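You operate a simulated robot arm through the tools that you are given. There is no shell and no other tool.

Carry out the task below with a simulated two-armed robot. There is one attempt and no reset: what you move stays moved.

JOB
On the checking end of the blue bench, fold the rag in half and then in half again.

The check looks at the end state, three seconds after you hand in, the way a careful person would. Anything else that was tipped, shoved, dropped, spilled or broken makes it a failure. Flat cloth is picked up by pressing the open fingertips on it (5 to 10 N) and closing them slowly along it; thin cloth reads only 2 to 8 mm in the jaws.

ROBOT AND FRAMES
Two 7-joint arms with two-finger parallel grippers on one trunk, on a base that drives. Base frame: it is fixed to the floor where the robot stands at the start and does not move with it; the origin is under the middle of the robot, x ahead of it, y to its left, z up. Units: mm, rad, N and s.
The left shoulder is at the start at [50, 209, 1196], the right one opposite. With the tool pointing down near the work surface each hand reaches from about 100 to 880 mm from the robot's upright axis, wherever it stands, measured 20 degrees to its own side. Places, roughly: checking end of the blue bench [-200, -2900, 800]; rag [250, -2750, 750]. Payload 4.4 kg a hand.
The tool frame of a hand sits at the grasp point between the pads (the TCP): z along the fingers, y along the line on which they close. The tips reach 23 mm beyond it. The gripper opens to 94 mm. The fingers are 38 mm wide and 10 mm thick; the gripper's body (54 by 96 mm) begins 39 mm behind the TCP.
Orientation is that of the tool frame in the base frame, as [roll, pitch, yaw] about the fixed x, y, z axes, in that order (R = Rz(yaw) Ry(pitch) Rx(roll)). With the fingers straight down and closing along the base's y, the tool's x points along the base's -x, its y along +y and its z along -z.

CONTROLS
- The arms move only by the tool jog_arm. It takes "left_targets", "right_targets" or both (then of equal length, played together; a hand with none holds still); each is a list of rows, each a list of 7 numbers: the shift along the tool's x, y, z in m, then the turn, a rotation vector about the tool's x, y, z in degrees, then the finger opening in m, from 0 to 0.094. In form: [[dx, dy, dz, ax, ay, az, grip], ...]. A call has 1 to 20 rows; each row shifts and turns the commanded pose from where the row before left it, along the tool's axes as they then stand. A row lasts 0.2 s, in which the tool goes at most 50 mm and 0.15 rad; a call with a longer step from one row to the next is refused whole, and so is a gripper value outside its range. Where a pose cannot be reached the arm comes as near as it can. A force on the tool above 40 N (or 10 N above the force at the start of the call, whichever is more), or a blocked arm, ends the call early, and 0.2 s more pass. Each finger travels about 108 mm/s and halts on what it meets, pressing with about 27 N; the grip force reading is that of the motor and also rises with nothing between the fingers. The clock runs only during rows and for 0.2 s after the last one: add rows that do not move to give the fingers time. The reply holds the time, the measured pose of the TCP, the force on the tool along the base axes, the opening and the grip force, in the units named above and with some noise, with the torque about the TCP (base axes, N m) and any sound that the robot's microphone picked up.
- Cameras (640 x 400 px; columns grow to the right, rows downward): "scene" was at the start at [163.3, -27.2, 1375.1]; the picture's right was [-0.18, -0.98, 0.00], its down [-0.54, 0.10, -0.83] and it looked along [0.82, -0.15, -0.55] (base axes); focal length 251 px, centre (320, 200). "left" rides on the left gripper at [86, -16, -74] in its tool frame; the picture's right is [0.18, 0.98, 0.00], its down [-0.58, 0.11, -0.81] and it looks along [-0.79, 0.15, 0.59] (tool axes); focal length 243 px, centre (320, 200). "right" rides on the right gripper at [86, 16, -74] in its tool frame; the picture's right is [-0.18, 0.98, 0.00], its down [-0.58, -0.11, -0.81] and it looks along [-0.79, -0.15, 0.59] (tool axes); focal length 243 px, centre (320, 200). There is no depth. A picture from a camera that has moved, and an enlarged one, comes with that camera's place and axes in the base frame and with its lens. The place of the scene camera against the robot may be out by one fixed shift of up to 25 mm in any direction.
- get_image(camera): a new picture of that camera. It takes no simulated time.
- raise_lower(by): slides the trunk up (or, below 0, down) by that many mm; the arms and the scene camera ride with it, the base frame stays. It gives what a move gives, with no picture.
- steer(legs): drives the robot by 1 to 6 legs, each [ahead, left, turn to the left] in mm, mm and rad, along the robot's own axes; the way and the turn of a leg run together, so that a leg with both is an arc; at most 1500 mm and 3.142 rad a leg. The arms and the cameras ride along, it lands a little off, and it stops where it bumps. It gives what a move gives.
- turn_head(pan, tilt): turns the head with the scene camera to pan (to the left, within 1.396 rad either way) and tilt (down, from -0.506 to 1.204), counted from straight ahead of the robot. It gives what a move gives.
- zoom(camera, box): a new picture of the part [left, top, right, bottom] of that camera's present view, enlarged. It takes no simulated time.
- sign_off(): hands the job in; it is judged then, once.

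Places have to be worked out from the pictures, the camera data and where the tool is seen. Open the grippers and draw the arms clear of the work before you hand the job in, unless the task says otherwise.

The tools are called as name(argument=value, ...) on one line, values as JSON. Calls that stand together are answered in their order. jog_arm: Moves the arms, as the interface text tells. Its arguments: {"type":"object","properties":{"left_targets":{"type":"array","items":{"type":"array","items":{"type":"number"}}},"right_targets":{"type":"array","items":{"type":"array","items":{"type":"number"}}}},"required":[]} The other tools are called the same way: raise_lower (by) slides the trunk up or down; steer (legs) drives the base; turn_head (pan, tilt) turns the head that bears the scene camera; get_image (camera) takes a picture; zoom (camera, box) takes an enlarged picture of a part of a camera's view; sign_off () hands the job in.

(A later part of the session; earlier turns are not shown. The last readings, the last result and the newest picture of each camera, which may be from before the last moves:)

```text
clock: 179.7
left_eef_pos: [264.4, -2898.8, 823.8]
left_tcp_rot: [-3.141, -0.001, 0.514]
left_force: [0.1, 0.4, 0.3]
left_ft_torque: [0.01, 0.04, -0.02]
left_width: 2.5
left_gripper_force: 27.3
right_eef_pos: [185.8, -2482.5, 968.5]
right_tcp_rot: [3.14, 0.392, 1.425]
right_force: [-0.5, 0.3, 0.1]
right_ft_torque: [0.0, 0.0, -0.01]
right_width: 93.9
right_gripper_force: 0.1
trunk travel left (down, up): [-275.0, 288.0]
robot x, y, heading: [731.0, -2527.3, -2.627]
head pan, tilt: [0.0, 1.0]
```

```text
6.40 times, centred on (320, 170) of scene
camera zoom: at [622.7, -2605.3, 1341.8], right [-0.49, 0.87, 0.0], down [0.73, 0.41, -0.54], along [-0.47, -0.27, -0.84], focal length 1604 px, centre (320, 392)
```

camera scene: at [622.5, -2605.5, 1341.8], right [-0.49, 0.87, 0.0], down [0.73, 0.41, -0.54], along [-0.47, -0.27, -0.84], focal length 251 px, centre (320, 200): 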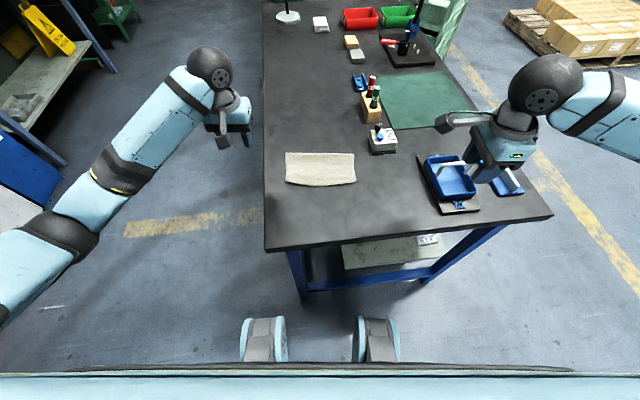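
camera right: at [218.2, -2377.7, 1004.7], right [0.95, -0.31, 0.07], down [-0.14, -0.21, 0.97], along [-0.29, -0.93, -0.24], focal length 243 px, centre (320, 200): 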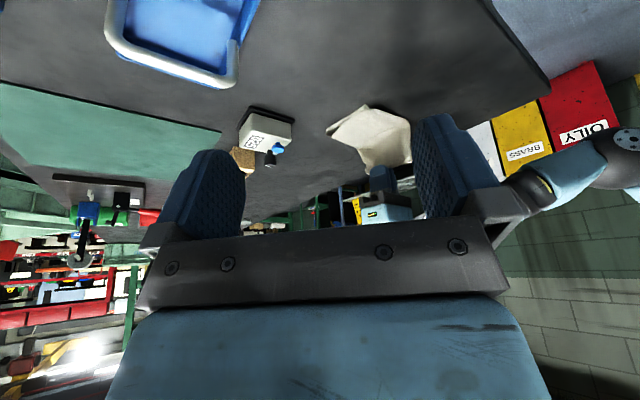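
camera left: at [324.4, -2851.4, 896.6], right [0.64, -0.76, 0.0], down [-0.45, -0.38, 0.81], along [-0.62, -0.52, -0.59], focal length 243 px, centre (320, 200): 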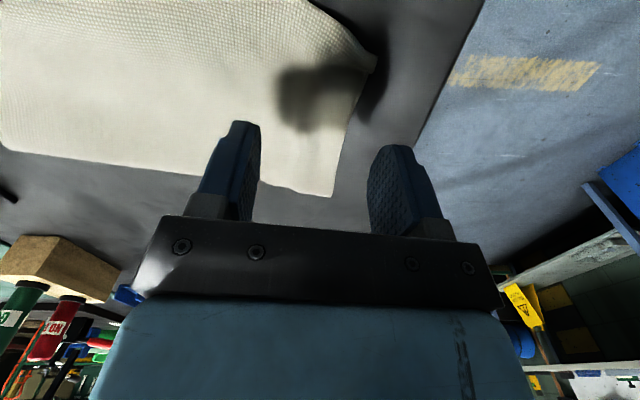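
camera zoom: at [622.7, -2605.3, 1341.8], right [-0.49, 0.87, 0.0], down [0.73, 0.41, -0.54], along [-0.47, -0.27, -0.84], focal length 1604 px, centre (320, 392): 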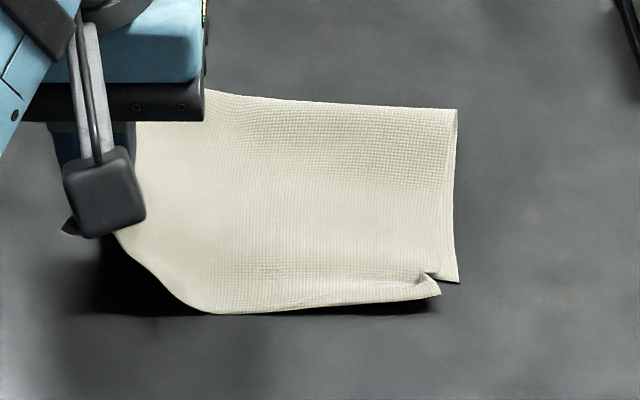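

Both layers are now clearly held: bench is visible under the lifted near-left part and only a short hem hangs outside the jaws. The right edge is at about -59, so the fold line should be near +38. I carry the flap over along an arc of about 61 mm radius.

jog_arm(left_targets=[[0, -0.004, -0.006, 0, 0, 0, 0.0], [0, -0.005, -0.006, 0, 0, 0, 0.0], [0, -0.006, -0.005, 0, 0, 0, 0.0], [0, -0.006, -0.004, 0, 0, 0, 0.0], [0, -0.008, -0.004, 0, 0, 0, 0.0], [0, -0.008, -0.004, 0, 0, 0, 0.0], [0, -0.009, -0.002, 0, 0, 0, 0.0], [0, -0.009, 0, 0, 0, 0, 0.0], [0, 0, 0, 0, 0, 0, 0.0]])

zoom(camera="left", box=[180, 0, 480, 190])

zoom(camera="scene", box=[270, 130, 390, 205])

```text
clock: 181.7
left_eef_pos: [236.6, -2851.8, 855.5]
left_tcp_rot: [3.14, 0.001, 0.515]
left_force: [0.2, 0.5, -0.1]
left_ft_torque: [0.0, 0.01, -0.01]
left_width: 2.4
left_gripper_force: 27.1
right_eef_pos: [187.3, -2483.4, 969.5]
right_tcp_rot: [3.141, 0.393, 1.426]
right_force: [0.4, -0.2, -0.1]
right_ft_torque: [0.01, 0.04, -0.01]
right_width: 93.9
right_gripper_force: 0.1
trunk travel left (down, up): [-275.0, 288.0]
robot x, y, heading: [735.3, -2530.5, -2.626]
head pan, tilt: [0.0, 1.0]
```

```text
2.11 times, centred on (330, 95) of left
camera zoom: at [304.4, -2794.5, 929.4], right [0.64, -0.76, 0.0], down [-0.45, -0.38, 0.81], along [-0.62, -0.52, -0.59], focal length 511 px, centre (299, 421)
```

zoom: 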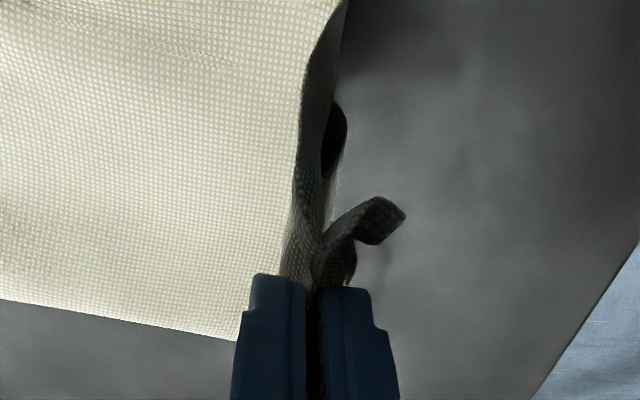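

```text
5.33 times, centred on (330, 168) of scene
camera zoom: at [622.8, -2605.3, 1341.9], right [-0.49, 0.87, 0.0], down [0.73, 0.41, -0.54], along [-0.47, -0.27, -0.84], focal length 1337 px, centre (267, 373)
```

zoom: 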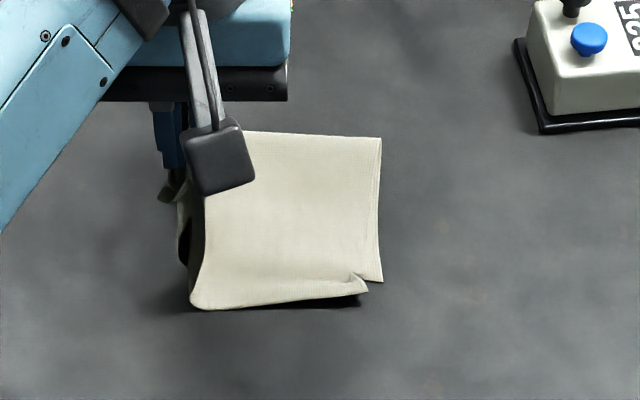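

Excellent: the left half stands up cleanly with both layers. I carry on over to the right and down to about lateral -9, 40 mm up.

jog_arm(left_targets=[[0, -0.009, 0.001, 0, 0, 0, 0.0], [0, -0.009, 0.002, 0, 0, 0, 0.0], [0, -0.008, 0.004, 0, 0, 0, 0.0], [0, -0.007, 0.004, 0, 0, 0, 0.0], [0, -0.007, 0.005, 0, 0, 0, 0.0], [0, -0.007, 0.006, 0, 0, 0, 0.0], [0, 0, 0, 0, 0, 0, 0.0]])

zoom(camera="left", box=[180, 0, 480, 190])

zoom(camera="scene", box=[270, 130, 390, 205])

```text
clock: 183.3
left_eef_pos: [214.2, -2809.3, 831.9]
left_tcp_rot: [-3.141, 0.001, 0.515]
left_force: [-0.2, 0.5, 0.2]
left_ft_torque: [0.01, -0.01, 0.0]
left_width: 2.7
left_gripper_force: 27.1
right_eef_pos: [186.1, -2482.5, 968.4]
right_tcp_rot: [-3.141, 0.393, 1.426]
right_force: [-0.1, 0.2, 0.0]
right_ft_torque: [-0.03, -0.03, -0.04]
right_width: 94.2
right_gripper_force: 0.0
trunk travel left (down, up): [-275.0, 288.0]
robot x, y, heading: [733.9, -2523.0, -2.629]
head pan, tilt: [0.0, 1.0]
```

```text
2.11 times, centred on (330, 95) of left
camera zoom: at [281.5, -2753.1, 907.2], right [0.64, -0.76, 0.0], down [-0.45, -0.38, 0.81], along [-0.62, -0.52, -0.59], focal length 511 px, centre (299, 421)
```

zoom: 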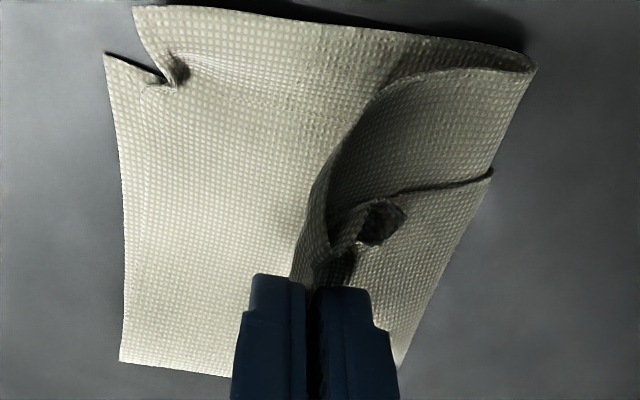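

```text
5.33 times, centred on (330, 168) of scene
camera zoom: at [622.8, -2605.3, 1341.9], right [-0.49, 0.87, 0.0], down [0.73, 0.41, -0.54], along [-0.47, -0.27, -0.84], focal length 1337 px, centre (267, 373)
```

zoom: 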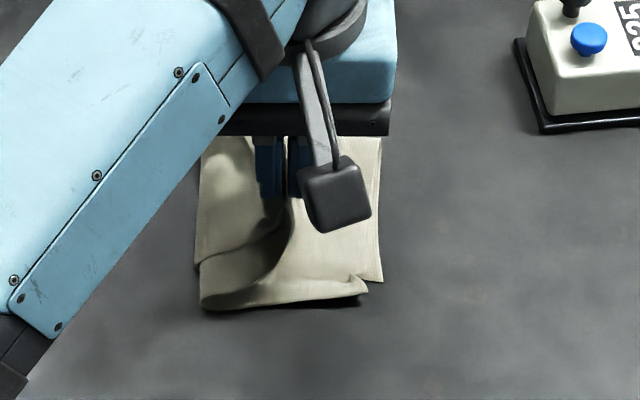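

The flap has come over well. I open the jaws quickly here, 39 mm up, and let it fall and settle.

jog_arm(left_targets=[[0, 0, 0, 0, 0, 0, 0.05], [0, 0, 0, 0, 0, 0, 0.05], [0, 0, 0, 0, 0, 0, 0.05], [0, 0, 0, 0, 0, 0, 0.05], [0, 0, 0, 0, 0, 0, 0.05]])

zoom(camera="left", box=[180, 0, 480, 190])

zoom(camera="scene", box=[270, 130, 390, 205])

```text
clock: 184.5
left_eef_pos: [214.2, -2809.4, 832.4]
left_tcp_rot: [3.141, -0.001, 0.514]
left_force: [0.2, -0.9, -0.1]
left_ft_torque: [0.0, -0.03, 0.03]
left_width: 49.8
left_gripper_force: 0.1
right_eef_pos: [185.9, -2482.3, 967.9]
right_tcp_rot: [3.141, 0.393, 1.424]
right_force: [0.4, -0.8, 0.2]
right_ft_torque: [0.01, 0.0, 0.02]
right_width: 94.1
right_gripper_force: 0.2
trunk travel left (down, up): [-275.0, 288.0]
robot x, y, heading: [732.6, -2524.9, -2.626]
head pan, tilt: [0.0, 1.0]
```

```text
2.11 times, centred on (330, 95) of left
camera zoom: at [281.5, -2752.9, 907.3], right [0.64, -0.76, 0.0], down [-0.45, -0.38, 0.81], along [-0.62, -0.52, -0.59], focal length 511 px, centre (299, 421)
```

zoom: 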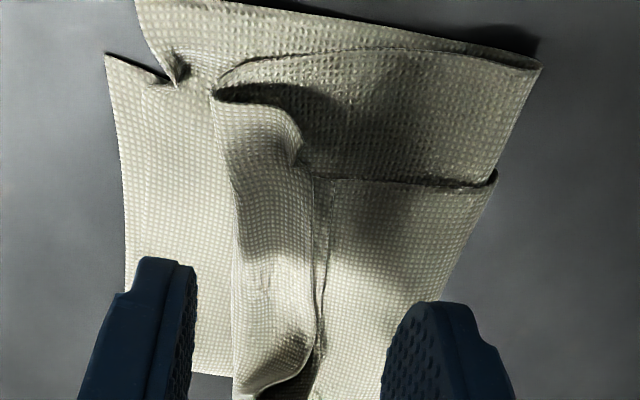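

```text
5.33 times, centred on (330, 168) of scene
camera zoom: at [622.7, -2605.2, 1341.9], right [-0.49, 0.87, 0.0], down [0.73, 0.41, -0.54], along [-0.47, -0.27, -0.84], focal length 1337 px, centre (267, 373)
```

zoom: 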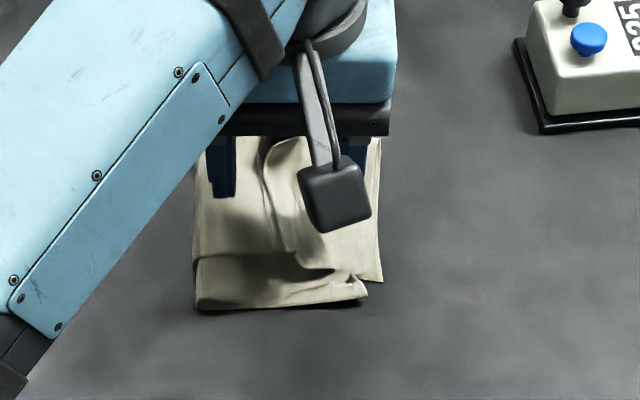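

The flap landed well, but the hem lies folded back on top as a cuff, from its crest at about -31 to its free edge at about -4. Unrolled, its edge would lie right at the right edge. I raise the hand out of the way for a clear view.

jog_arm(left_targets=[[0, 0, -0.015, 0, 0, 0, 0.05], [0, 0, -0.025, 0, 0, 0, 0.05], [0, 0.01, -0.025, 0, 0, 0, 0.05], [0, 0.03, -0.02, 0, 0, 0, 0.05], [0, 0.035, 0, 0, 0, 0, 0.05], [0, 0.035, 0, 0, 0, 0, 0.05], [0, 0.035, 0, 0, 0, 0, 0.05], [0, 0.03, 0, 0, 0, 0, 0.05], [0, 0.02, 0, 0, 0, 0, 0.05], [0, 0, 0, 0, 0, 0, 0.05]])

zoom(camera="scene", box=[285, 145, 365, 195])

zoom(camera="right", box=[290, 60, 440, 160])

get_image(camera="left")

```text
clock: 186.7
left_eef_pos: [309.1, -2979.0, 919.0]
left_tcp_rot: [-3.141, -0.001, 0.514]
left_force: [0.8, 0.0, -0.2]
left_ft_torque: [-0.01, -0.01, 0.0]
left_width: 50.0
left_gripper_force: 0.0
right_eef_pos: [186.2, -2484.1, 969.3]
right_tcp_rot: [-3.14, 0.393, 1.428]
right_force: [0.0, 0.1, -0.5]
right_ft_torque: [-0.02, 0.03, -0.02]
right_width: 93.9
right_gripper_force: 0.1
trunk travel left (down, up): [-275.0, 288.0]
robot x, y, heading: [733.6, -2526.4, -2.629]
head pan, tilt: [0.0, 1.0]
```

```text
8.00 times, centred on (325, 170) of scene
camera zoom: at [622.5, -2605.0, 1341.8], right [-0.49, 0.87, 0.0], down [0.73, 0.41, -0.54], along [-0.47, -0.27, -0.84], focal length 2005 px, centre (280, 440)
```

zoom: 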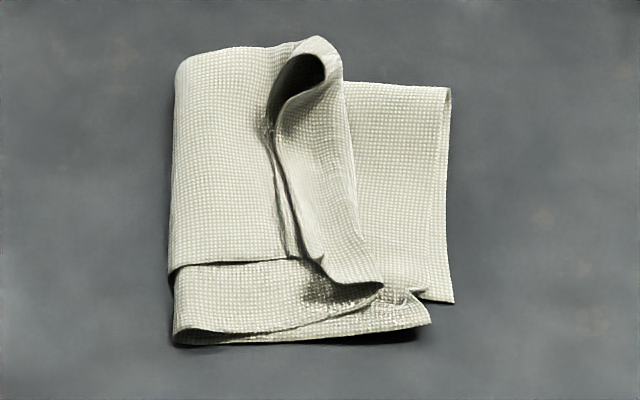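

```text
4.00 times, centred on (365, 110) of right
camera zoom: at [218.2, -2377.5, 1004.9], right [0.95, -0.31, 0.07], down [-0.14, -0.21, 0.97], along [-0.29, -0.93, -0.24], focal length 970 px, centre (140, 560)
```

zoom: 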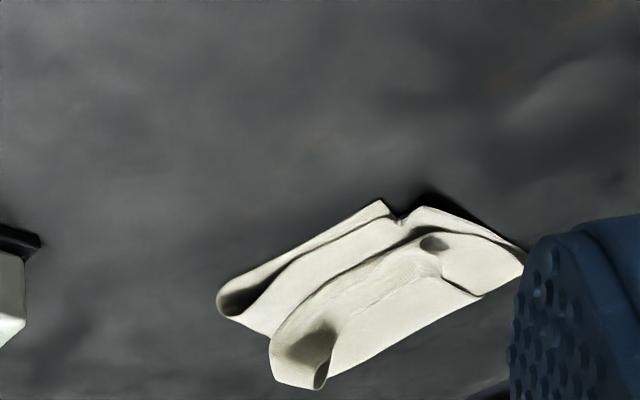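

```text
taken
camera left: at [377.1, -2923.0, 992.9], right [0.64, -0.76, 0.0], down [-0.45, -0.38, 0.81], along [-0.62, -0.52, -0.59], focal length 243 px, centre (320, 200)
```

left: 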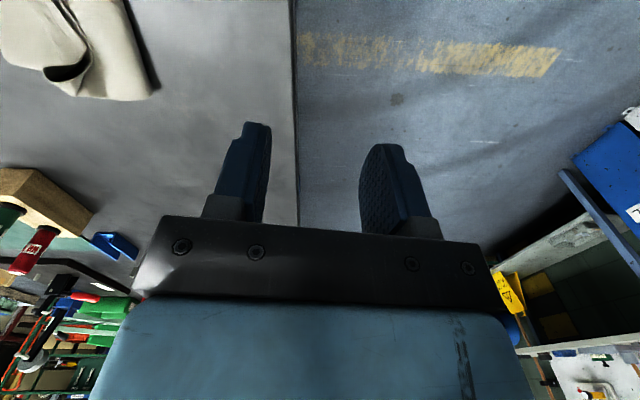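

The view is clear: the hem is rolled back on the flap, with its free edge running from about (634,+8) to (566,-12) and its crest near -27 to -31. I will push it over to the right with the open jaws used as a wide fork, so I turn the left hand to yaw -90 with a 64 mm opening.

jog_arm(left_targets=[[0, 0, 0, 0, 0, 8, 0.064], [0, 0, 0, 0, 0, 8, 0.064], [0, 0, 0, 0, 0, 8, 0.064], [0, 0, 0, 0, 0, 8, 0.064], [0, 0, 0, 0, 0, 8, 0.064], [0, 0, 0, 0, 0, 8, 0.064], [0, 0, 0, 0, 0, 8, 0.064], [0, 0, 0, 0, 0, 8, 0.064], [0, 0, 0, 0, 0, 8, 0.064], [0, 0, 0, 0, 0, 8, 0.064], [0, 0, 0, 0, 0, 8, 0.064], [0, 0, 0, 0, 0, 2, 0.064], [0, 0, 0, 0, 0, 0, 0.064]])

get_image(camera="left")

```text
clock: 189.5
left_eef_pos: [310.6, -2980.3, 918.7]
left_tcp_rot: [3.141, 0.0, -1.055]
left_force: [-0.3, 0.3, -0.5]
left_ft_torque: [0.03, 0.0, 0.0]
left_width: 64.1
left_gripper_force: 0.1
right_eef_pos: [187.3, -2483.1, 969.7]
right_tcp_rot: [-3.141, 0.395, 1.427]
right_force: [-0.6, 0.7, -0.3]
right_ft_torque: [-0.01, 0.03, -0.01]
right_width: 93.8
right_gripper_force: 0.1
trunk travel left (down, up): [-275.0, 288.0]
robot x, y, heading: [732.4, -2531.3, -2.629]
head pan, tilt: [0.0, 1.0]
```

```text
taken
camera left: at [366.9, -3047.0, 992.4], right [-0.77, -0.64, 0.0], down [-0.38, 0.45, 0.81], along [-0.52, 0.62, -0.59], focal length 243 px, centre (320, 200)
```

left: 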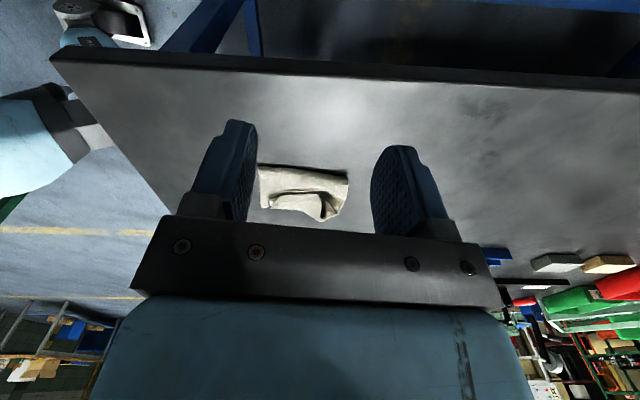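

I bring the fork over the left part of the flap, at 600 ahead and 34 lateral, about 37 mm above the bench, with a 50 mm opening.

jog_arm(left_targets=[[-0.0127, 0.0007, 0.0074, 0, 0, 0, 0.05], [-0.0127, 0.0007, 0.0074, 0, 0, 0, 0.05], [-0.0127, 0.0007, 0.0074, 0, 0, 0, 0.05], [-0.0127, 0.0007, 0.0074, 0, 0, 0, 0.05], [-0.0127, 0.0007, 0.0074, 0, 0, 0, 0.05], [-0.0127, 0.0007, 0.0074, 0, 0, 0, 0.05], [-0.0127, 0.0007, 0.0074, 0, 0, 0, 0.05], [-0.0127, 0.0007, 0.0074, 0, 0, 0, 0.05], [-0.0127, 0.0007, 0.0074, 0, 0, 0, 0.05], [-0.0127, 0.0007, 0.0074, 0, 0, 0, 0.05], [-0.0127, 0.0007, 0.0074, 0, 0, 0, 0.05], [-0.0127, 0.0007, 0.0074, 0, 0, 0, 0.05], [0, 0, 0, 0, 0, 0, 0.05]])

get_image(camera="left")

zoom(camera="left", box=[200, 60, 460, 222])

zoom(camera="scene", box=[270, 130, 390, 205])

```text
clock: 192.3
left_eef_pos: [226.7, -2851.5, 829.3]
left_tcp_rot: [-3.141, 0.001, -1.057]
left_force: [-0.5, -0.8, -0.8]
left_ft_torque: [0.0, 0.02, 0.01]
left_width: 49.9
left_gripper_force: 0.1
right_eef_pos: [186.9, -2483.0, 969.2]
right_tcp_rot: [3.141, 0.393, 1.426]
right_force: [-0.1, -0.5, 0.5]
right_ft_torque: [0.01, 0.01, -0.01]
right_width: 94.1
right_gripper_force: 0.0
trunk travel left (down, up): [-275.0, 288.0]
robot x, y, heading: [732.7, -2527.1, -2.625]
head pan, tilt: [0.0, 1.0]
```

```text
taken
camera left: at [284.6, -2918.3, 903.5], right [-0.76, -0.64, 0.0], down [-0.38, 0.45, 0.81], along [-0.52, 0.62, -0.59], focal length 243 px, centre (320, 200)
```

left: 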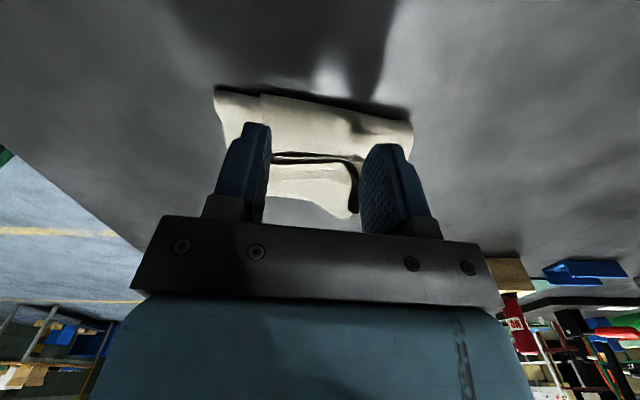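

```text
2.46 times, centred on (330, 141) of left
camera zoom: at [284.6, -2918.3, 903.5], right [-0.76, -0.64, 0.0], down [-0.38, 0.45, 0.81], along [-0.52, 0.62, -0.59], focal length 597 px, centre (295, 345)
```

zoom: 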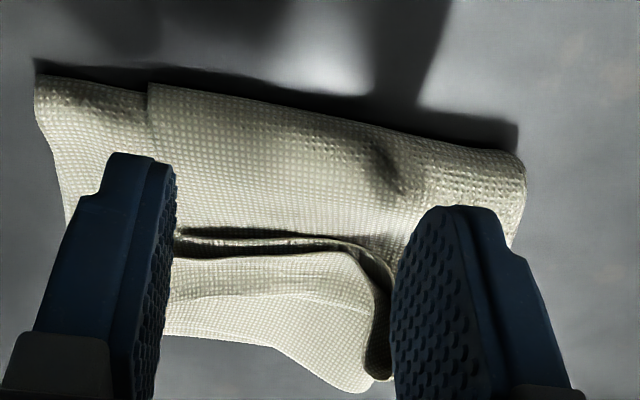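

```text
5.33 times, centred on (330, 168) of scene
camera zoom: at [622.9, -2605.4, 1341.9], right [-0.49, 0.87, 0.0], down [0.73, 0.41, -0.54], along [-0.47, -0.27, -0.84], focal length 1337 px, centre (267, 373)
```

zoom: 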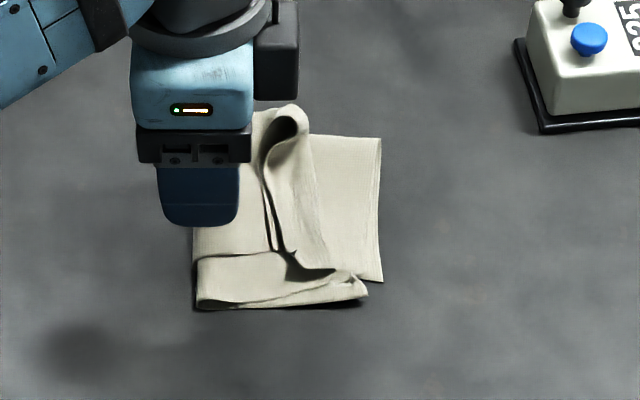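

The double free edge of the hem is plainly visible between the prongs. I narrow the fork to 30 mm so both prongs meet the hem, and lower to about 6 mm above the bench, watching the load.

jog_arm(left_targets=[[0, 0, 0.006, 0, 0, 0, 0.03], [0, 0, 0.006, 0, 0, 0, 0.03], [0, 0, 0.006, 0, 0, 0, 0.03], [0, 0, 0.005, 0, 0, 0, 0.03], [0, 0, 0.003, 0, 0, 0, 0.03], [0, 0, 0.002, 0, 0, 0, 0.03], [0, 0, 0.001, 0, 0, 0, 0.03], [0, 0, 0, 0, 0, 0, 0.03]])

zoom(camera="left", box=[200, 60, 460, 222])

```text
clock: 194.1
left_eef_pos: [226.9, -2850.7, 799.8]
left_tcp_rot: [-3.141, 0.0, -1.056]
left_force: [0.4, 0.1, 1.1]
left_ft_torque: [0.0, -0.01, -0.04]
left_width: 29.9
left_gripper_force: 0.0
right_eef_pos: [186.5, -2484.3, 968.7]
right_tcp_rot: [3.141, 0.393, 1.426]
right_force: [-0.2, 0.0, -0.2]
right_ft_torque: [0.03, 0.01, -0.03]
right_width: 94.1
right_gripper_force: 0.1
trunk travel left (down, up): [-275.0, 288.0]
robot x, y, heading: [730.3, -2527.9, -2.631]
head pan, tilt: [0.0, 1.0]
```

```text
2.46 times, centred on (330, 141) of left
camera zoom: at [284.6, -2918.3, 874.8], right [-0.76, -0.64, 0.0], down [-0.38, 0.45, 0.81], along [-0.52, 0.62, -0.59], focal length 597 px, centre (295, 345)
```

zoom: 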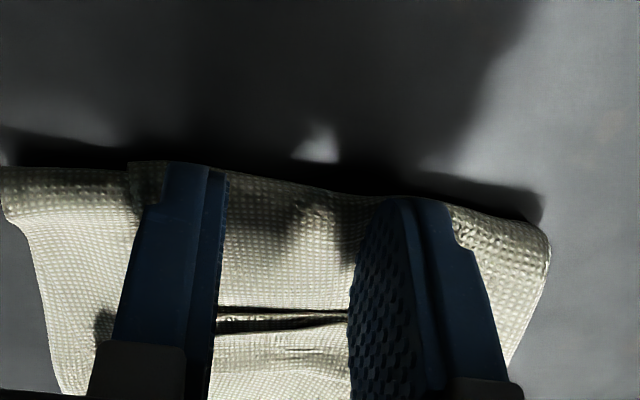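

The prongs just touch the flap (about 1 N). I sweep right 28 mm, slowly, to push the hem's free edge up.

jog_arm(left_targets=[[-0.0035, 0, 0, 0, 0, 0, 0.03], [-0.0035, 0, 0, 0, 0, 0, 0.03], [-0.0035, 0, 0, 0, 0, 0, 0.03], [-0.0035, 0, 0, 0, 0, 0, 0.03], [-0.0035, 0, 0, 0, 0, 0, 0.03], [-0.0035, 0, 0, 0, 0, 0, 0.03], [-0.0035, 0, 0, 0, 0, 0, 0.03], [-0.0035, 0, 0, 0, 0, 0, 0.03], [0, 0, 0, 0, 0, 0, 0.03]])

zoom(camera="left", box=[180, 40, 480, 227])

zoom(camera="scene", box=[270, 130, 390, 205])

zoom(camera="right", box=[290, 60, 440, 160])

```text
clock: 196.1
left_eef_pos: [213.0, -2827.6, 799.9]
left_tcp_rot: [-3.142, 0.0, -1.055]
left_force: [-0.1, -0.8, -0.3]
left_ft_torque: [-0.03, 0.01, 0.01]
left_width: 30.1
left_gripper_force: 0.1
right_eef_pos: [186.2, -2484.2, 968.2]
right_tcp_rot: [3.141, 0.392, 1.426]
right_force: [0.3, 0.5, -1.1]
right_ft_torque: [0.0, -0.01, 0.0]
right_width: 94.2
right_gripper_force: 0.1
trunk travel left (down, up): [-275.0, 288.0]
robot x, y, heading: [732.0, -2528.7, -2.626]
head pan, tilt: [0.0, 1.0]
```

```text
2.13 times, centred on (330, 134) of left
camera zoom: at [270.8, -2894.3, 874.3], right [-0.76, -0.64, 0.0], down [-0.38, 0.45, 0.81], along [-0.52, 0.62, -0.59], focal length 518 px, centre (299, 342)
```

zoom: 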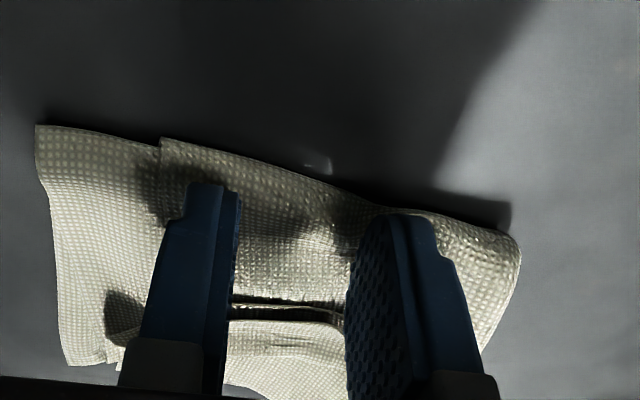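

```text
5.33 times, centred on (330, 168) of scene
camera zoom: at [622.7, -2605.3, 1341.9], right [-0.49, 0.87, 0.0], down [0.73, 0.41, -0.54], along [-0.47, -0.27, -0.84], focal length 1337 px, centre (267, 373)
```

zoom: 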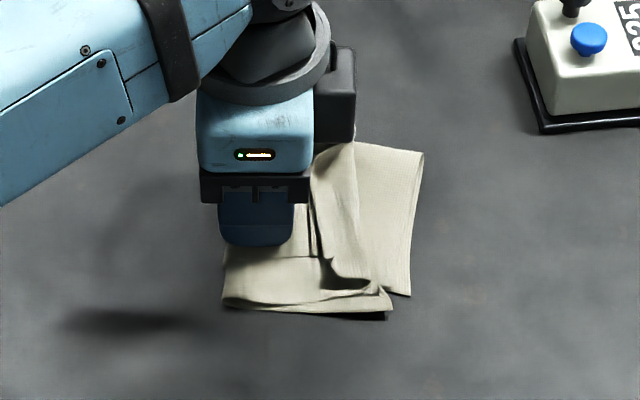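

```text
4.00 times, centred on (365, 110) of right
camera zoom: at [218.4, -2377.8, 1005.1], right [0.95, -0.31, 0.07], down [-0.14, -0.21, 0.97], along [-0.29, -0.93, -0.24], focal length 970 px, centre (140, 560)
```

zoom: 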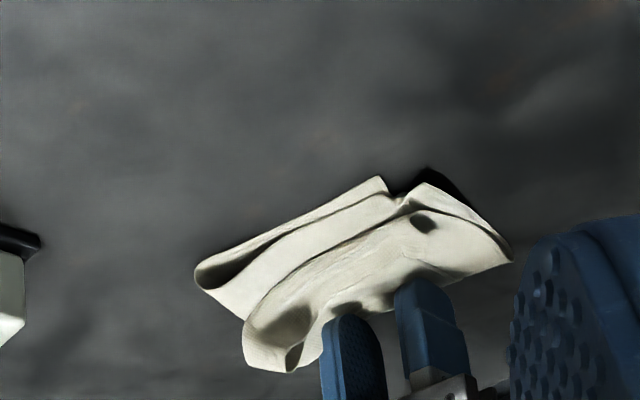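

The sweep just slid the whole rag about 21 mm right instead of turning the hem. A better way is to set closed fingers just left of the free edge and then open the jaws. The two fingers pull the rag in opposite directions while the right one turns the hem over. I back off, lift, and return to neutral yaw.

jog_arm(left_targets=[[0.004, 0, 0, 0, 0, 0, 0.03], [0.002, 0, -0.006, 0, 0, 0, 0.03], [0, 0, -0.02, 0, 0, 0, 0.03], [0, 0, -0.025, 0, 0, 0, 0.03], [0.01, 0, -0.025, 0, 0, -8, 0.0], [0.01, 0, -0.01, 0, 0, -8, 0.0], [0, 0, 0, 0, 0, -8, 0.0], [0, 0, 0, 0, 0, -8, 0.0], [0, 0, 0, 0, 0, -8, 0.0], [0, 0, 0, 0, 0, -8, 0.0], [0, 0, 0, 0, 0, -8, 0.0], [0, 0, 0, 0, 0, -8, 0.0], [0, 0, 0, 0, 0, -8, 0.0], [0, 0, 0, 0, 0, -8, 0.0], [0, 0, 0, 0, 0, -8, 0.0], [0, 0, 0, 0, 0, -2, 0.0], [0, 0, 0, 0, 0, 0, 0.0]])

get_image(camera="left")

zoom(camera="scene", box=[285, 140, 375, 196])

```text
clock: 199.7
left_eef_pos: [227.3, -2848.9, 887.0]
left_tcp_rot: [3.141, 0.0, 0.515]
left_force: [0.2, 0.7, -0.6]
left_ft_torque: [0.02, 0.01, -0.01]
left_width: 0.0
left_gripper_force: 26.8
right_eef_pos: [185.9, -2483.3, 969.6]
right_tcp_rot: [3.141, 0.394, 1.427]
right_force: [0.3, -0.1, -0.1]
right_ft_torque: [0.01, 0.0, 0.02]
right_width: 94.1
right_gripper_force: 0.1
trunk travel left (down, up): [-275.0, 288.0]
robot x, y, heading: [731.2, -2527.8, -2.627]
head pan, tilt: [0.0, 1.0]
```

```text
taken
camera left: at [295.3, -2791.9, 960.6], right [0.65, -0.76, 0.0], down [-0.45, -0.38, 0.81], along [-0.62, -0.52, -0.59], focal length 243 px, centre (320, 200)
```

left: 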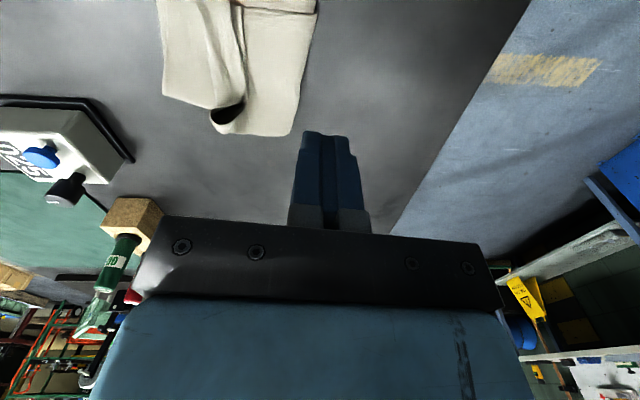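

```text
7.11 times, centred on (330, 168) of scene
camera zoom: at [622.7, -2605.2, 1341.9], right [-0.49, 0.87, 0.0], down [0.73, 0.41, -0.54], along [-0.47, -0.27, -0.84], focal length 1782 px, centre (249, 428)
```

zoom: 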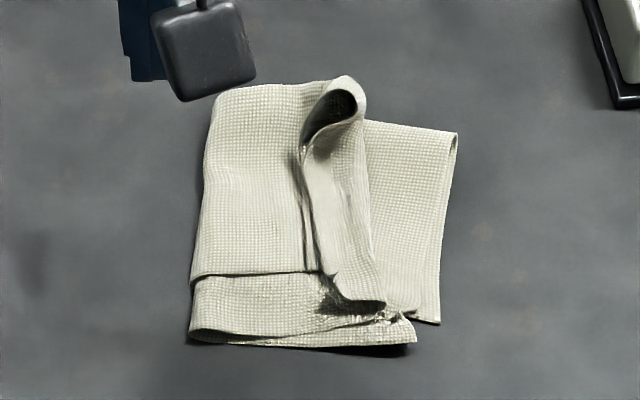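

The free edge now runs from about (632,-18) to (568,-27), with the crest near -46. I bring the closed fingers to lateral -4 at 600 ahead, just left of that edge, and stop 15 mm above to check.

jog_arm(left_targets=[[0, -0.007, 0.012, 0, 0, 0, 0.0], [0, -0.007, 0.012, 0, 0, 0, 0.0], [0, -0.007, 0.012, 0, 0, 0, 0.0], [0, -0.007, 0.012, 0, 0, 0, 0.0], [0, -0.007, 0.012, 0, 0, 0, 0.0], [0, 0, 0.01, 0, 0, 0, 0.0], [0, 0, 0, 0, 0, 0, 0.0]])

zoom(camera="left", box=[180, 20, 480, 207])

zoom(camera="scene", box=[270, 130, 390, 205])

```text
clock: 201.3
left_eef_pos: [212.2, -2818.6, 816.8]
left_tcp_rot: [-3.141, 0.0, 0.515]
left_force: [0.2, -0.1, 0.6]
left_ft_torque: [0.0, 0.01, -0.03]
left_width: 0.1
left_gripper_force: 27.1
right_eef_pos: [185.9, -2482.3, 968.1]
right_tcp_rot: [-3.141, 0.392, 1.426]
right_force: [0.2, -1.0, -0.1]
right_ft_torque: [-0.03, 0.02, -0.03]
right_width: 94.1
right_gripper_force: 0.0
trunk travel left (down, up): [-275.0, 288.0]
robot x, y, heading: [734.1, -2524.8, -2.627]
head pan, tilt: [0.0, 1.0]
```

```text
2.13 times, centred on (330, 114) of left
camera zoom: at [278.5, -2761.8, 890.7], right [0.64, -0.76, 0.0], down [-0.45, -0.38, 0.81], along [-0.62, -0.52, -0.59], focal length 518 px, centre (299, 384)
```

zoom: 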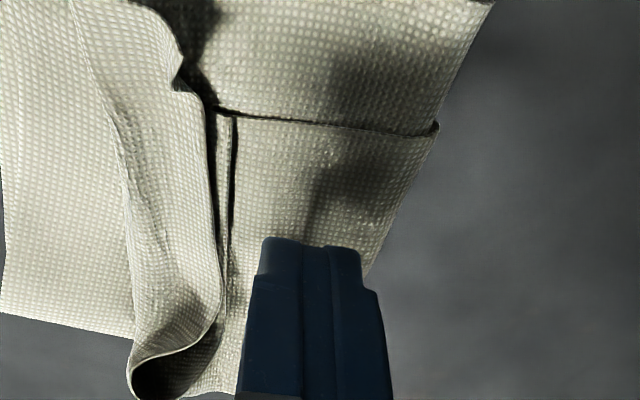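

```text
5.33 times, centred on (330, 168) of scene
camera zoom: at [622.7, -2605.1, 1341.9], right [-0.49, 0.87, 0.0], down [0.73, 0.41, -0.54], along [-0.47, -0.27, -0.84], focal length 1337 px, centre (267, 373)
```

zoom: 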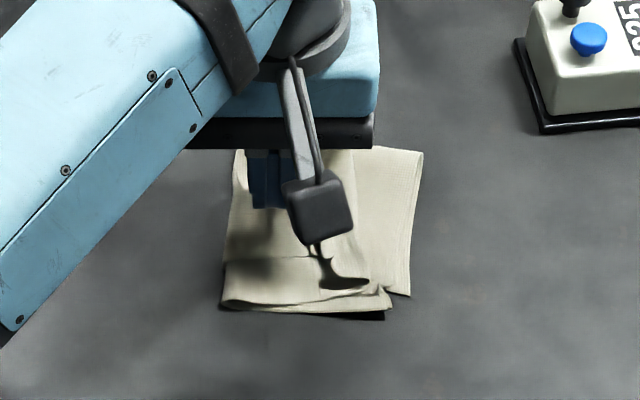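

The two hem edges lie at about -20 and -24, 8 mm to the right of my fingers. I shift 4 mm right and lower to a light contact with the flap.

jog_arm(left_targets=[[0, -0.004, 0.004, 0, 0, 0, 0.0], [0, 0, 0.005, 0, 0, 0, 0.0], [0, 0, 0.004, 0, 0, 0, 0.0], [0, 0, 0.002, 0, 0, 0, 0.0], [0, 0, 0.001, 0, 0, 0, 0.0], [0, 0, 0.001, 0, 0, 0, 0.0], [0, 0, 0, 0, 0, 0, 0.0]])

```text
clock: 202.9
left_eef_pos: [208.3, -2814.7, 799.6]
left_tcp_rot: [3.142, -0.001, 0.515]
left_force: [-0.2, 0.7, 0.8]
left_ft_torque: [0.0, -0.03, -0.02]
left_width: 0.0
left_gripper_force: 27.1
right_eef_pos: [185.4, -2483.0, 969.6]
right_tcp_rot: [-3.142, 0.392, 1.425]
right_force: [0.4, 0.1, -0.3]
right_ft_torque: [-0.01, 0.0, 0.0]
right_width: 93.9
right_gripper_force: 0.0
trunk travel left (down, up): [-275.0, 288.0]
robot x, y, heading: [734.1, -2527.1, -2.634]
head pan, tilt: [0.0, 1.0]
```

Not yet in firm contact. I lower 2 mm more to reach a few newtons.

jog_arm(left_targets=[[0, 0, 0.001, 0, 0, 0, 0.0], [0, 0, 0.001, 0, 0, 0, 0.0], [0, 0, 0, 0, 0, 0, 0.0]])

zoom(camera="left", box=[180, 20, 480, 207])

```text
clock: 203.7
left_eef_pos: [208.4, -2815.8, 796.7]
left_tcp_rot: [3.141, 0.0, 0.515]
left_force: [-0.5, -0.4, -0.2]
left_ft_torque: [0.02, 0.03, -0.01]
left_width: 0.0
left_gripper_force: 26.8
right_eef_pos: [186.8, -2483.7, 969.4]
right_tcp_rot: [-3.141, 0.393, 1.426]
right_force: [-0.1, -0.1, 0.5]
right_ft_torque: [0.02, 0.03, 0.0]
right_width: 93.9
right_gripper_force: 0.2
trunk travel left (down, up): [-275.0, 288.0]
robot x, y, heading: [734.2, -2523.6, -2.629]
head pan, tilt: [0.0, 1.0]
```

```text
2.13 times, centred on (330, 114) of left
camera zoom: at [276.2, -2758.3, 871.5], right [0.64, -0.76, 0.0], down [-0.45, -0.38, 0.81], along [-0.62, -0.52, -0.59], focal length 518 px, centre (299, 384)
```

zoom: 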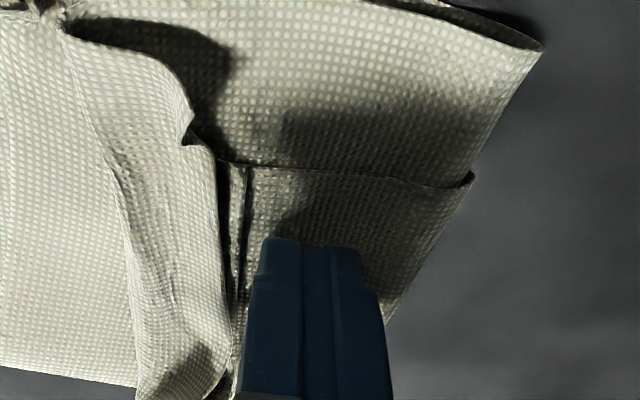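

Still free at tip height about 4 mm; the hem's edges stand right beside the fingers. I lower another 1.6 mm in small steps.

jog_arm(left_targets=[[0, 0, 0.0008, 0, 0, 0, 0.0], [0, 0, 0.0008, 0, 0, 0, 0.0], [0, 0, 0, 0, 0, 0, 0.0]])

```text
clock: 204.5
left_eef_pos: [208.4, -2815.4, 795.7]
left_tcp_rot: [3.141, 0.0, 0.516]
left_force: [0.7, -0.8, 2.5]
left_ft_torque: [-0.06, -0.02, 0.03]
left_width: 0.0
left_gripper_force: 27.0
right_eef_pos: [186.7, -2483.4, 967.8]
right_tcp_rot: [-3.141, 0.392, 1.426]
right_force: [-0.4, 0.3, 0.9]
right_ft_torque: [-0.01, -0.02, -0.04]
right_width: 94.1
right_gripper_force: 0.1
trunk travel left (down, up): [-275.0, 288.0]
robot x, y, heading: [733.0, -2526.0, -2.621]
head pan, tilt: [0.0, 1.0]
```

Contact at 2.5 N. Now I open the jaws slowly to 50 mm so the right finger pushes the hem edge over while the left finger balances it.

jog_arm(left_targets=[[0, 0, 0, 0, 0, 0, 0.003], [0, 0, 0, 0, 0, 0, 0.006], [0, 0, 0, 0, 0, 0, 0.01], [0, 0, 0, 0, 0, 0, 0.014], [0, 0, 0, 0, 0, 0, 0.018], [0, 0, 0, 0, 0, 0, 0.022], [0, 0, 0, 0, 0, 0, 0.026], [0, 0, 0, 0, 0, 0, 0.03], [0, 0, 0, 0, 0, 0, 0.034], [0, 0, 0, 0, 0, 0, 0.038], [0, 0, 0, 0, 0, 0, 0.042], [0, 0, 0, 0, 0, 0, 0.046], [0, 0, 0, 0, 0, 0, 0.05], [0, 0, 0, 0, 0, 0, 0.05]])

zoom(camera="left", box=[160, 20, 480, 220])

zoom(camera="scene", box=[270, 130, 390, 205])

zoom(camera="right", box=[290, 60, 440, 160])

```text
clock: 207.5
left_eef_pos: [208.2, -2814.2, 796.0]
left_tcp_rot: [-3.141, 0.001, 0.515]
left_force: [-0.2, 1.3, 5.1]
left_ft_torque: [0.03, 0.0, -0.01]
left_width: 48.2
left_gripper_force: 0.0
right_eef_pos: [186.6, -2484.3, 969.3]
right_tcp_rot: [-3.141, 0.394, 1.426]
right_force: [0.2, -0.1, 0.0]
right_ft_torque: [0.03, 0.01, 0.0]
right_width: 93.7
right_gripper_force: 0.0
trunk travel left (down, up): [-275.0, 288.0]
robot x, y, heading: [734.2, -2527.2, -2.63]
head pan, tilt: [0.0, 1.0]
```

```text
2.00 times, centred on (320, 120) of left
camera zoom: at [276.1, -2757.8, 870.2], right [0.64, -0.76, 0.0], down [-0.45, -0.38, 0.81], along [-0.62, -0.52, -0.59], focal length 485 px, centre (320, 360)
```

zoom: 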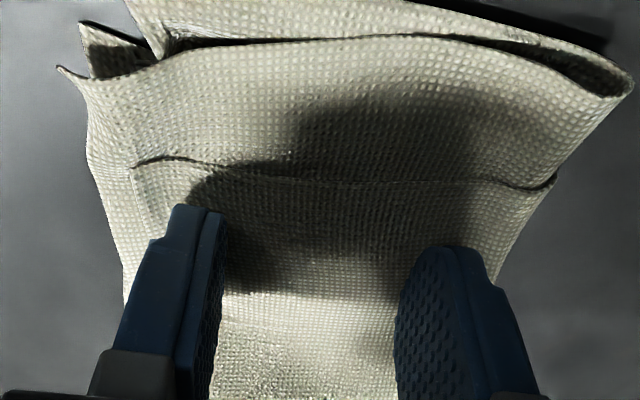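

```text
5.33 times, centred on (330, 168) of scene
camera zoom: at [623.0, -2604.9, 1341.9], right [-0.49, 0.87, 0.0], down [0.73, 0.41, -0.54], along [-0.47, -0.27, -0.84], focal length 1337 px, centre (267, 373)
```

zoom: 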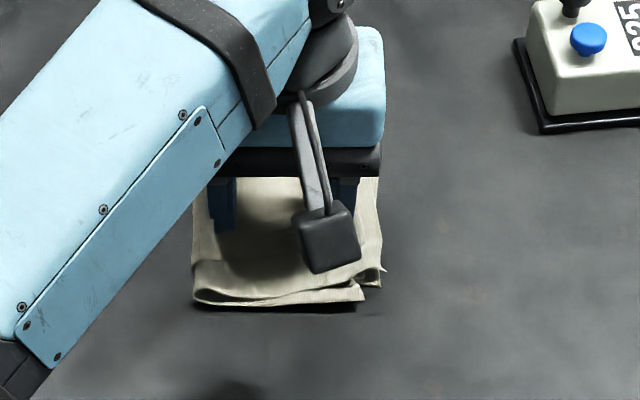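

```text
4.00 times, centred on (365, 110) of right
camera zoom: at [218.5, -2377.5, 1005.2], right [0.95, -0.31, 0.07], down [-0.14, -0.21, 0.97], along [-0.29, -0.93, -0.24], focal length 970 px, centre (140, 560)
```

zoom: 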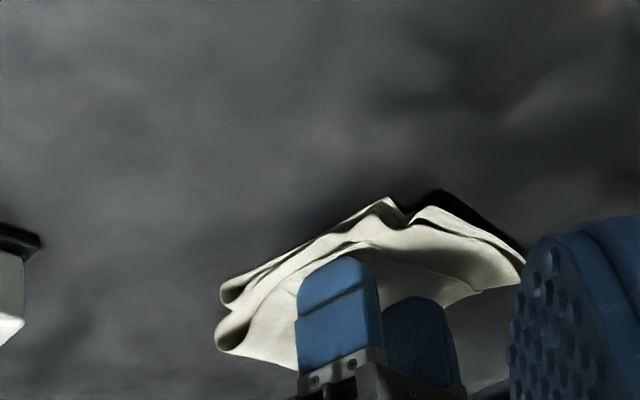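

The spread worked: the cuff is gone and the flap now reaches across to the right edge. I lift the hand straight up and away for a clear view.

jog_arm(left_targets=[[0, 0, -0.005, 0, 0, 0, 0.05], [0, 0, -0.012, 0, 0, 0, 0.05], [0, 0, -0.02, 0, 0, 0, 0.05], [0, 0, -0.025, 0, 0, 0, 0.05], [0, 0.02, -0.025, 0, 0, 0, 0.05], [0, 0.03, -0.02, 0, 0, 0, 0.05], [0, 0.035, 0, 0, 0, 0, 0.05], [0, 0.035, 0, 0, 0, 0, 0.05], [0, 0.035, 0, 0, 0, 0, 0.05], [0, 0.03, 0, 0, 0, 0, 0.05], [0, 0, 0, 0, 0, 0, 0.05]])

zoom(camera="scene", box=[285, 145, 365, 195])

zoom(camera="right", box=[290, 60, 440, 160])

get_image(camera="left")

```text
clock: 209.9
left_eef_pos: [299.8, -2976.8, 902.4]
left_tcp_rot: [3.141, -0.001, 0.513]
left_force: [0.7, 0.5, 0.3]
left_ft_torque: [0.0, 0.01, 0.01]
left_width: 50.0
left_gripper_force: 0.0
right_eef_pos: [188.3, -2482.8, 968.7]
right_tcp_rot: [-3.141, 0.393, 1.427]
right_force: [-0.5, 0.8, 0.9]
right_ft_torque: [0.01, 0.0, 0.03]
right_width: 93.8
right_gripper_force: 0.0
trunk travel left (down, up): [-275.0, 288.0]
robot x, y, heading: [732.1, -2528.3, -2.625]
head pan, tilt: [0.0, 1.0]
```

```text
8.00 times, centred on (325, 170) of scene
camera zoom: at [622.4, -2604.8, 1341.8], right [-0.49, 0.87, 0.0], down [0.73, 0.41, -0.54], along [-0.47, -0.27, -0.84], focal length 2005 px, centre (280, 440)
```

zoom: 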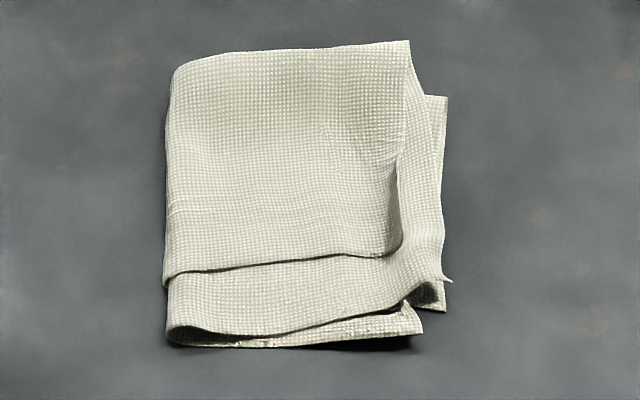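

```text
4.00 times, centred on (365, 110) of right
camera zoom: at [218.1, -2377.4, 1004.8], right [0.95, -0.31, 0.07], down [-0.14, -0.21, 0.97], along [-0.29, -0.93, -0.24], focal length 970 px, centre (140, 560)
```

zoom: 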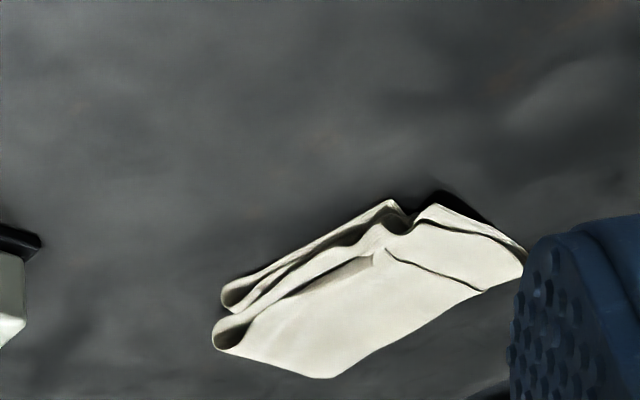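

```text
taken
camera left: at [367.1, -2919.2, 977.1], right [0.64, -0.76, 0.0], down [-0.45, -0.38, 0.81], along [-0.62, -0.52, -0.59], focal length 243 px, centre (320, 200)
```

left: 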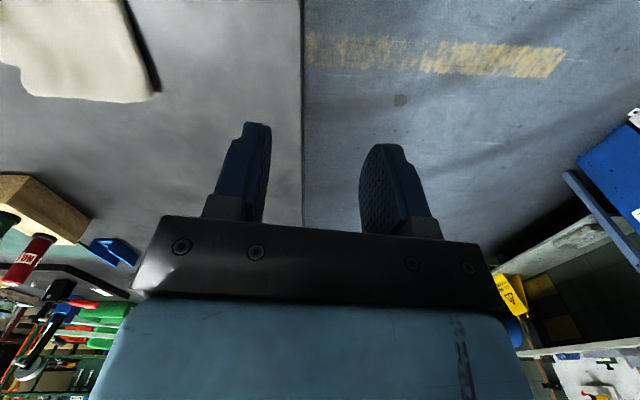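

The second fold is there: a four-layer packet of roughly 103 by 130 mm. The topmost layer's near-right corner, near (573,-39), is about 25 mm short of the others. I hover the left hand over that corner at 45 degrees yaw to see whether I can draw it into line.

jog_arm(left_targets=[[0.0024, -0.0182, 0.0042, 0, 0, 0, 0.05], [0.0024, -0.0182, 0.0042, 0, 0, 0, 0.05], [0.0024, -0.0182, 0.0042, 0, 0, 0, 0.05], [0.0024, -0.0182, 0.0042, 0, 0, 0, 0.05], [0.0024, -0.0182, 0.0042, 0, 0, 0, 0.05], [0.0024, -0.0182, 0.0042, 0, 0, 0, 0.05], [0.0024, -0.0182, 0.0042, 0, 0, 0, 0.05], [0.0024, -0.0182, 0.0042, 0, 0, 0, 0.05], [0.0024, -0.0182, 0.0042, 0, 0, 0, 0.05], [0.0024, -0.0182, 0.0042, 0, 0, 0, 0.05], [0.0024, -0.0182, 0.0042, 0, 0, 0, 0.05], [0.0024, -0.0182, 0.0042, 0, 0, 0, 0.05], [0, 0, 0, 0, 0, 7.5, 0.05], [0, 0, 0, 0, 0, 7.5, 0.05], [0, 0, 0, 0, 0, 7.5, 0.05], [0, 0, 0, 0, 0, 7.5, 0.05], [0, 0, 0, 0, 0, 7.5, 0.05], [0, 0, 0, 0, 0, 7.5, 0.05], [0, 0, 0, 0, 0, 0, 0.05]])

get_image(camera="left")

zoom(camera="left", box=[160, 20, 480, 220])

zoom(camera="scene", box=[270, 130, 390, 205])

```text
clock: 213.9
left_eef_pos: [216.5, -2772.4, 851.6]
left_tcp_rot: [-3.141, 0.001, -0.273]
left_force: [0.0, 0.7, -0.2]
left_ft_torque: [0.01, 0.0, -0.01]
left_width: 50.0
left_gripper_force: 0.1
right_eef_pos: [186.2, -2483.5, 968.8]
right_tcp_rot: [-3.14, 0.392, 1.426]
right_force: [0.3, -0.6, 0.5]
right_ft_torque: [0.01, -0.01, 0.02]
right_width: 94.2
right_gripper_force: 0.0
trunk travel left (down, up): [-275.0, 288.0]
robot x, y, heading: [731.5, -2528.3, -2.625]
head pan, tilt: [0.0, 1.0]
```

```text
taken
camera left: at [305.0, -2779.2, 926.5], right [-0.09, -1.0, 0.0], down [-0.59, 0.05, 0.81], along [-0.8, 0.07, -0.59], focal length 243 px, centre (320, 200)
```

left: 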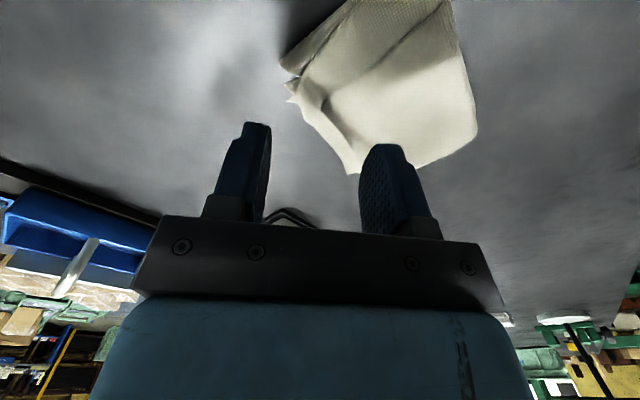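

```text
2.00 times, centred on (320, 120) of left
camera zoom: at [305.0, -2779.2, 926.5], right [-0.09, -1.0, 0.0], down [-0.59, 0.05, 0.81], along [-0.8, 0.07, -0.59], focal length 485 px, centre (320, 360)
```

zoom: 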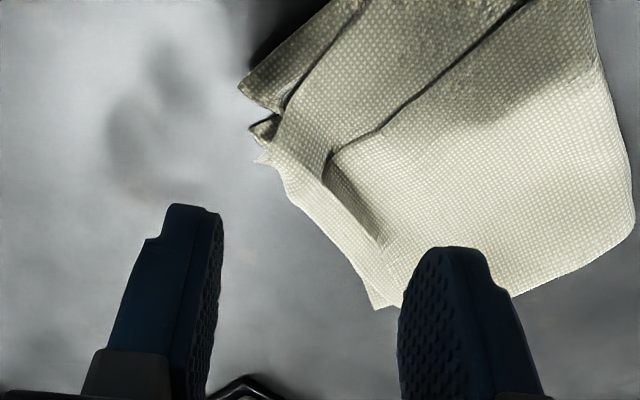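

```text
5.33 times, centred on (330, 168) of scene
camera zoom: at [622.7, -2605.2, 1341.9], right [-0.49, 0.87, 0.0], down [0.73, 0.41, -0.54], along [-0.47, -0.27, -0.84], focal length 1337 px, centre (267, 373)
```

zoom: 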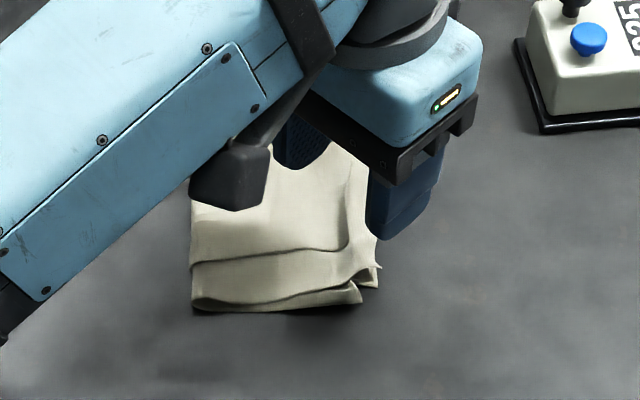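

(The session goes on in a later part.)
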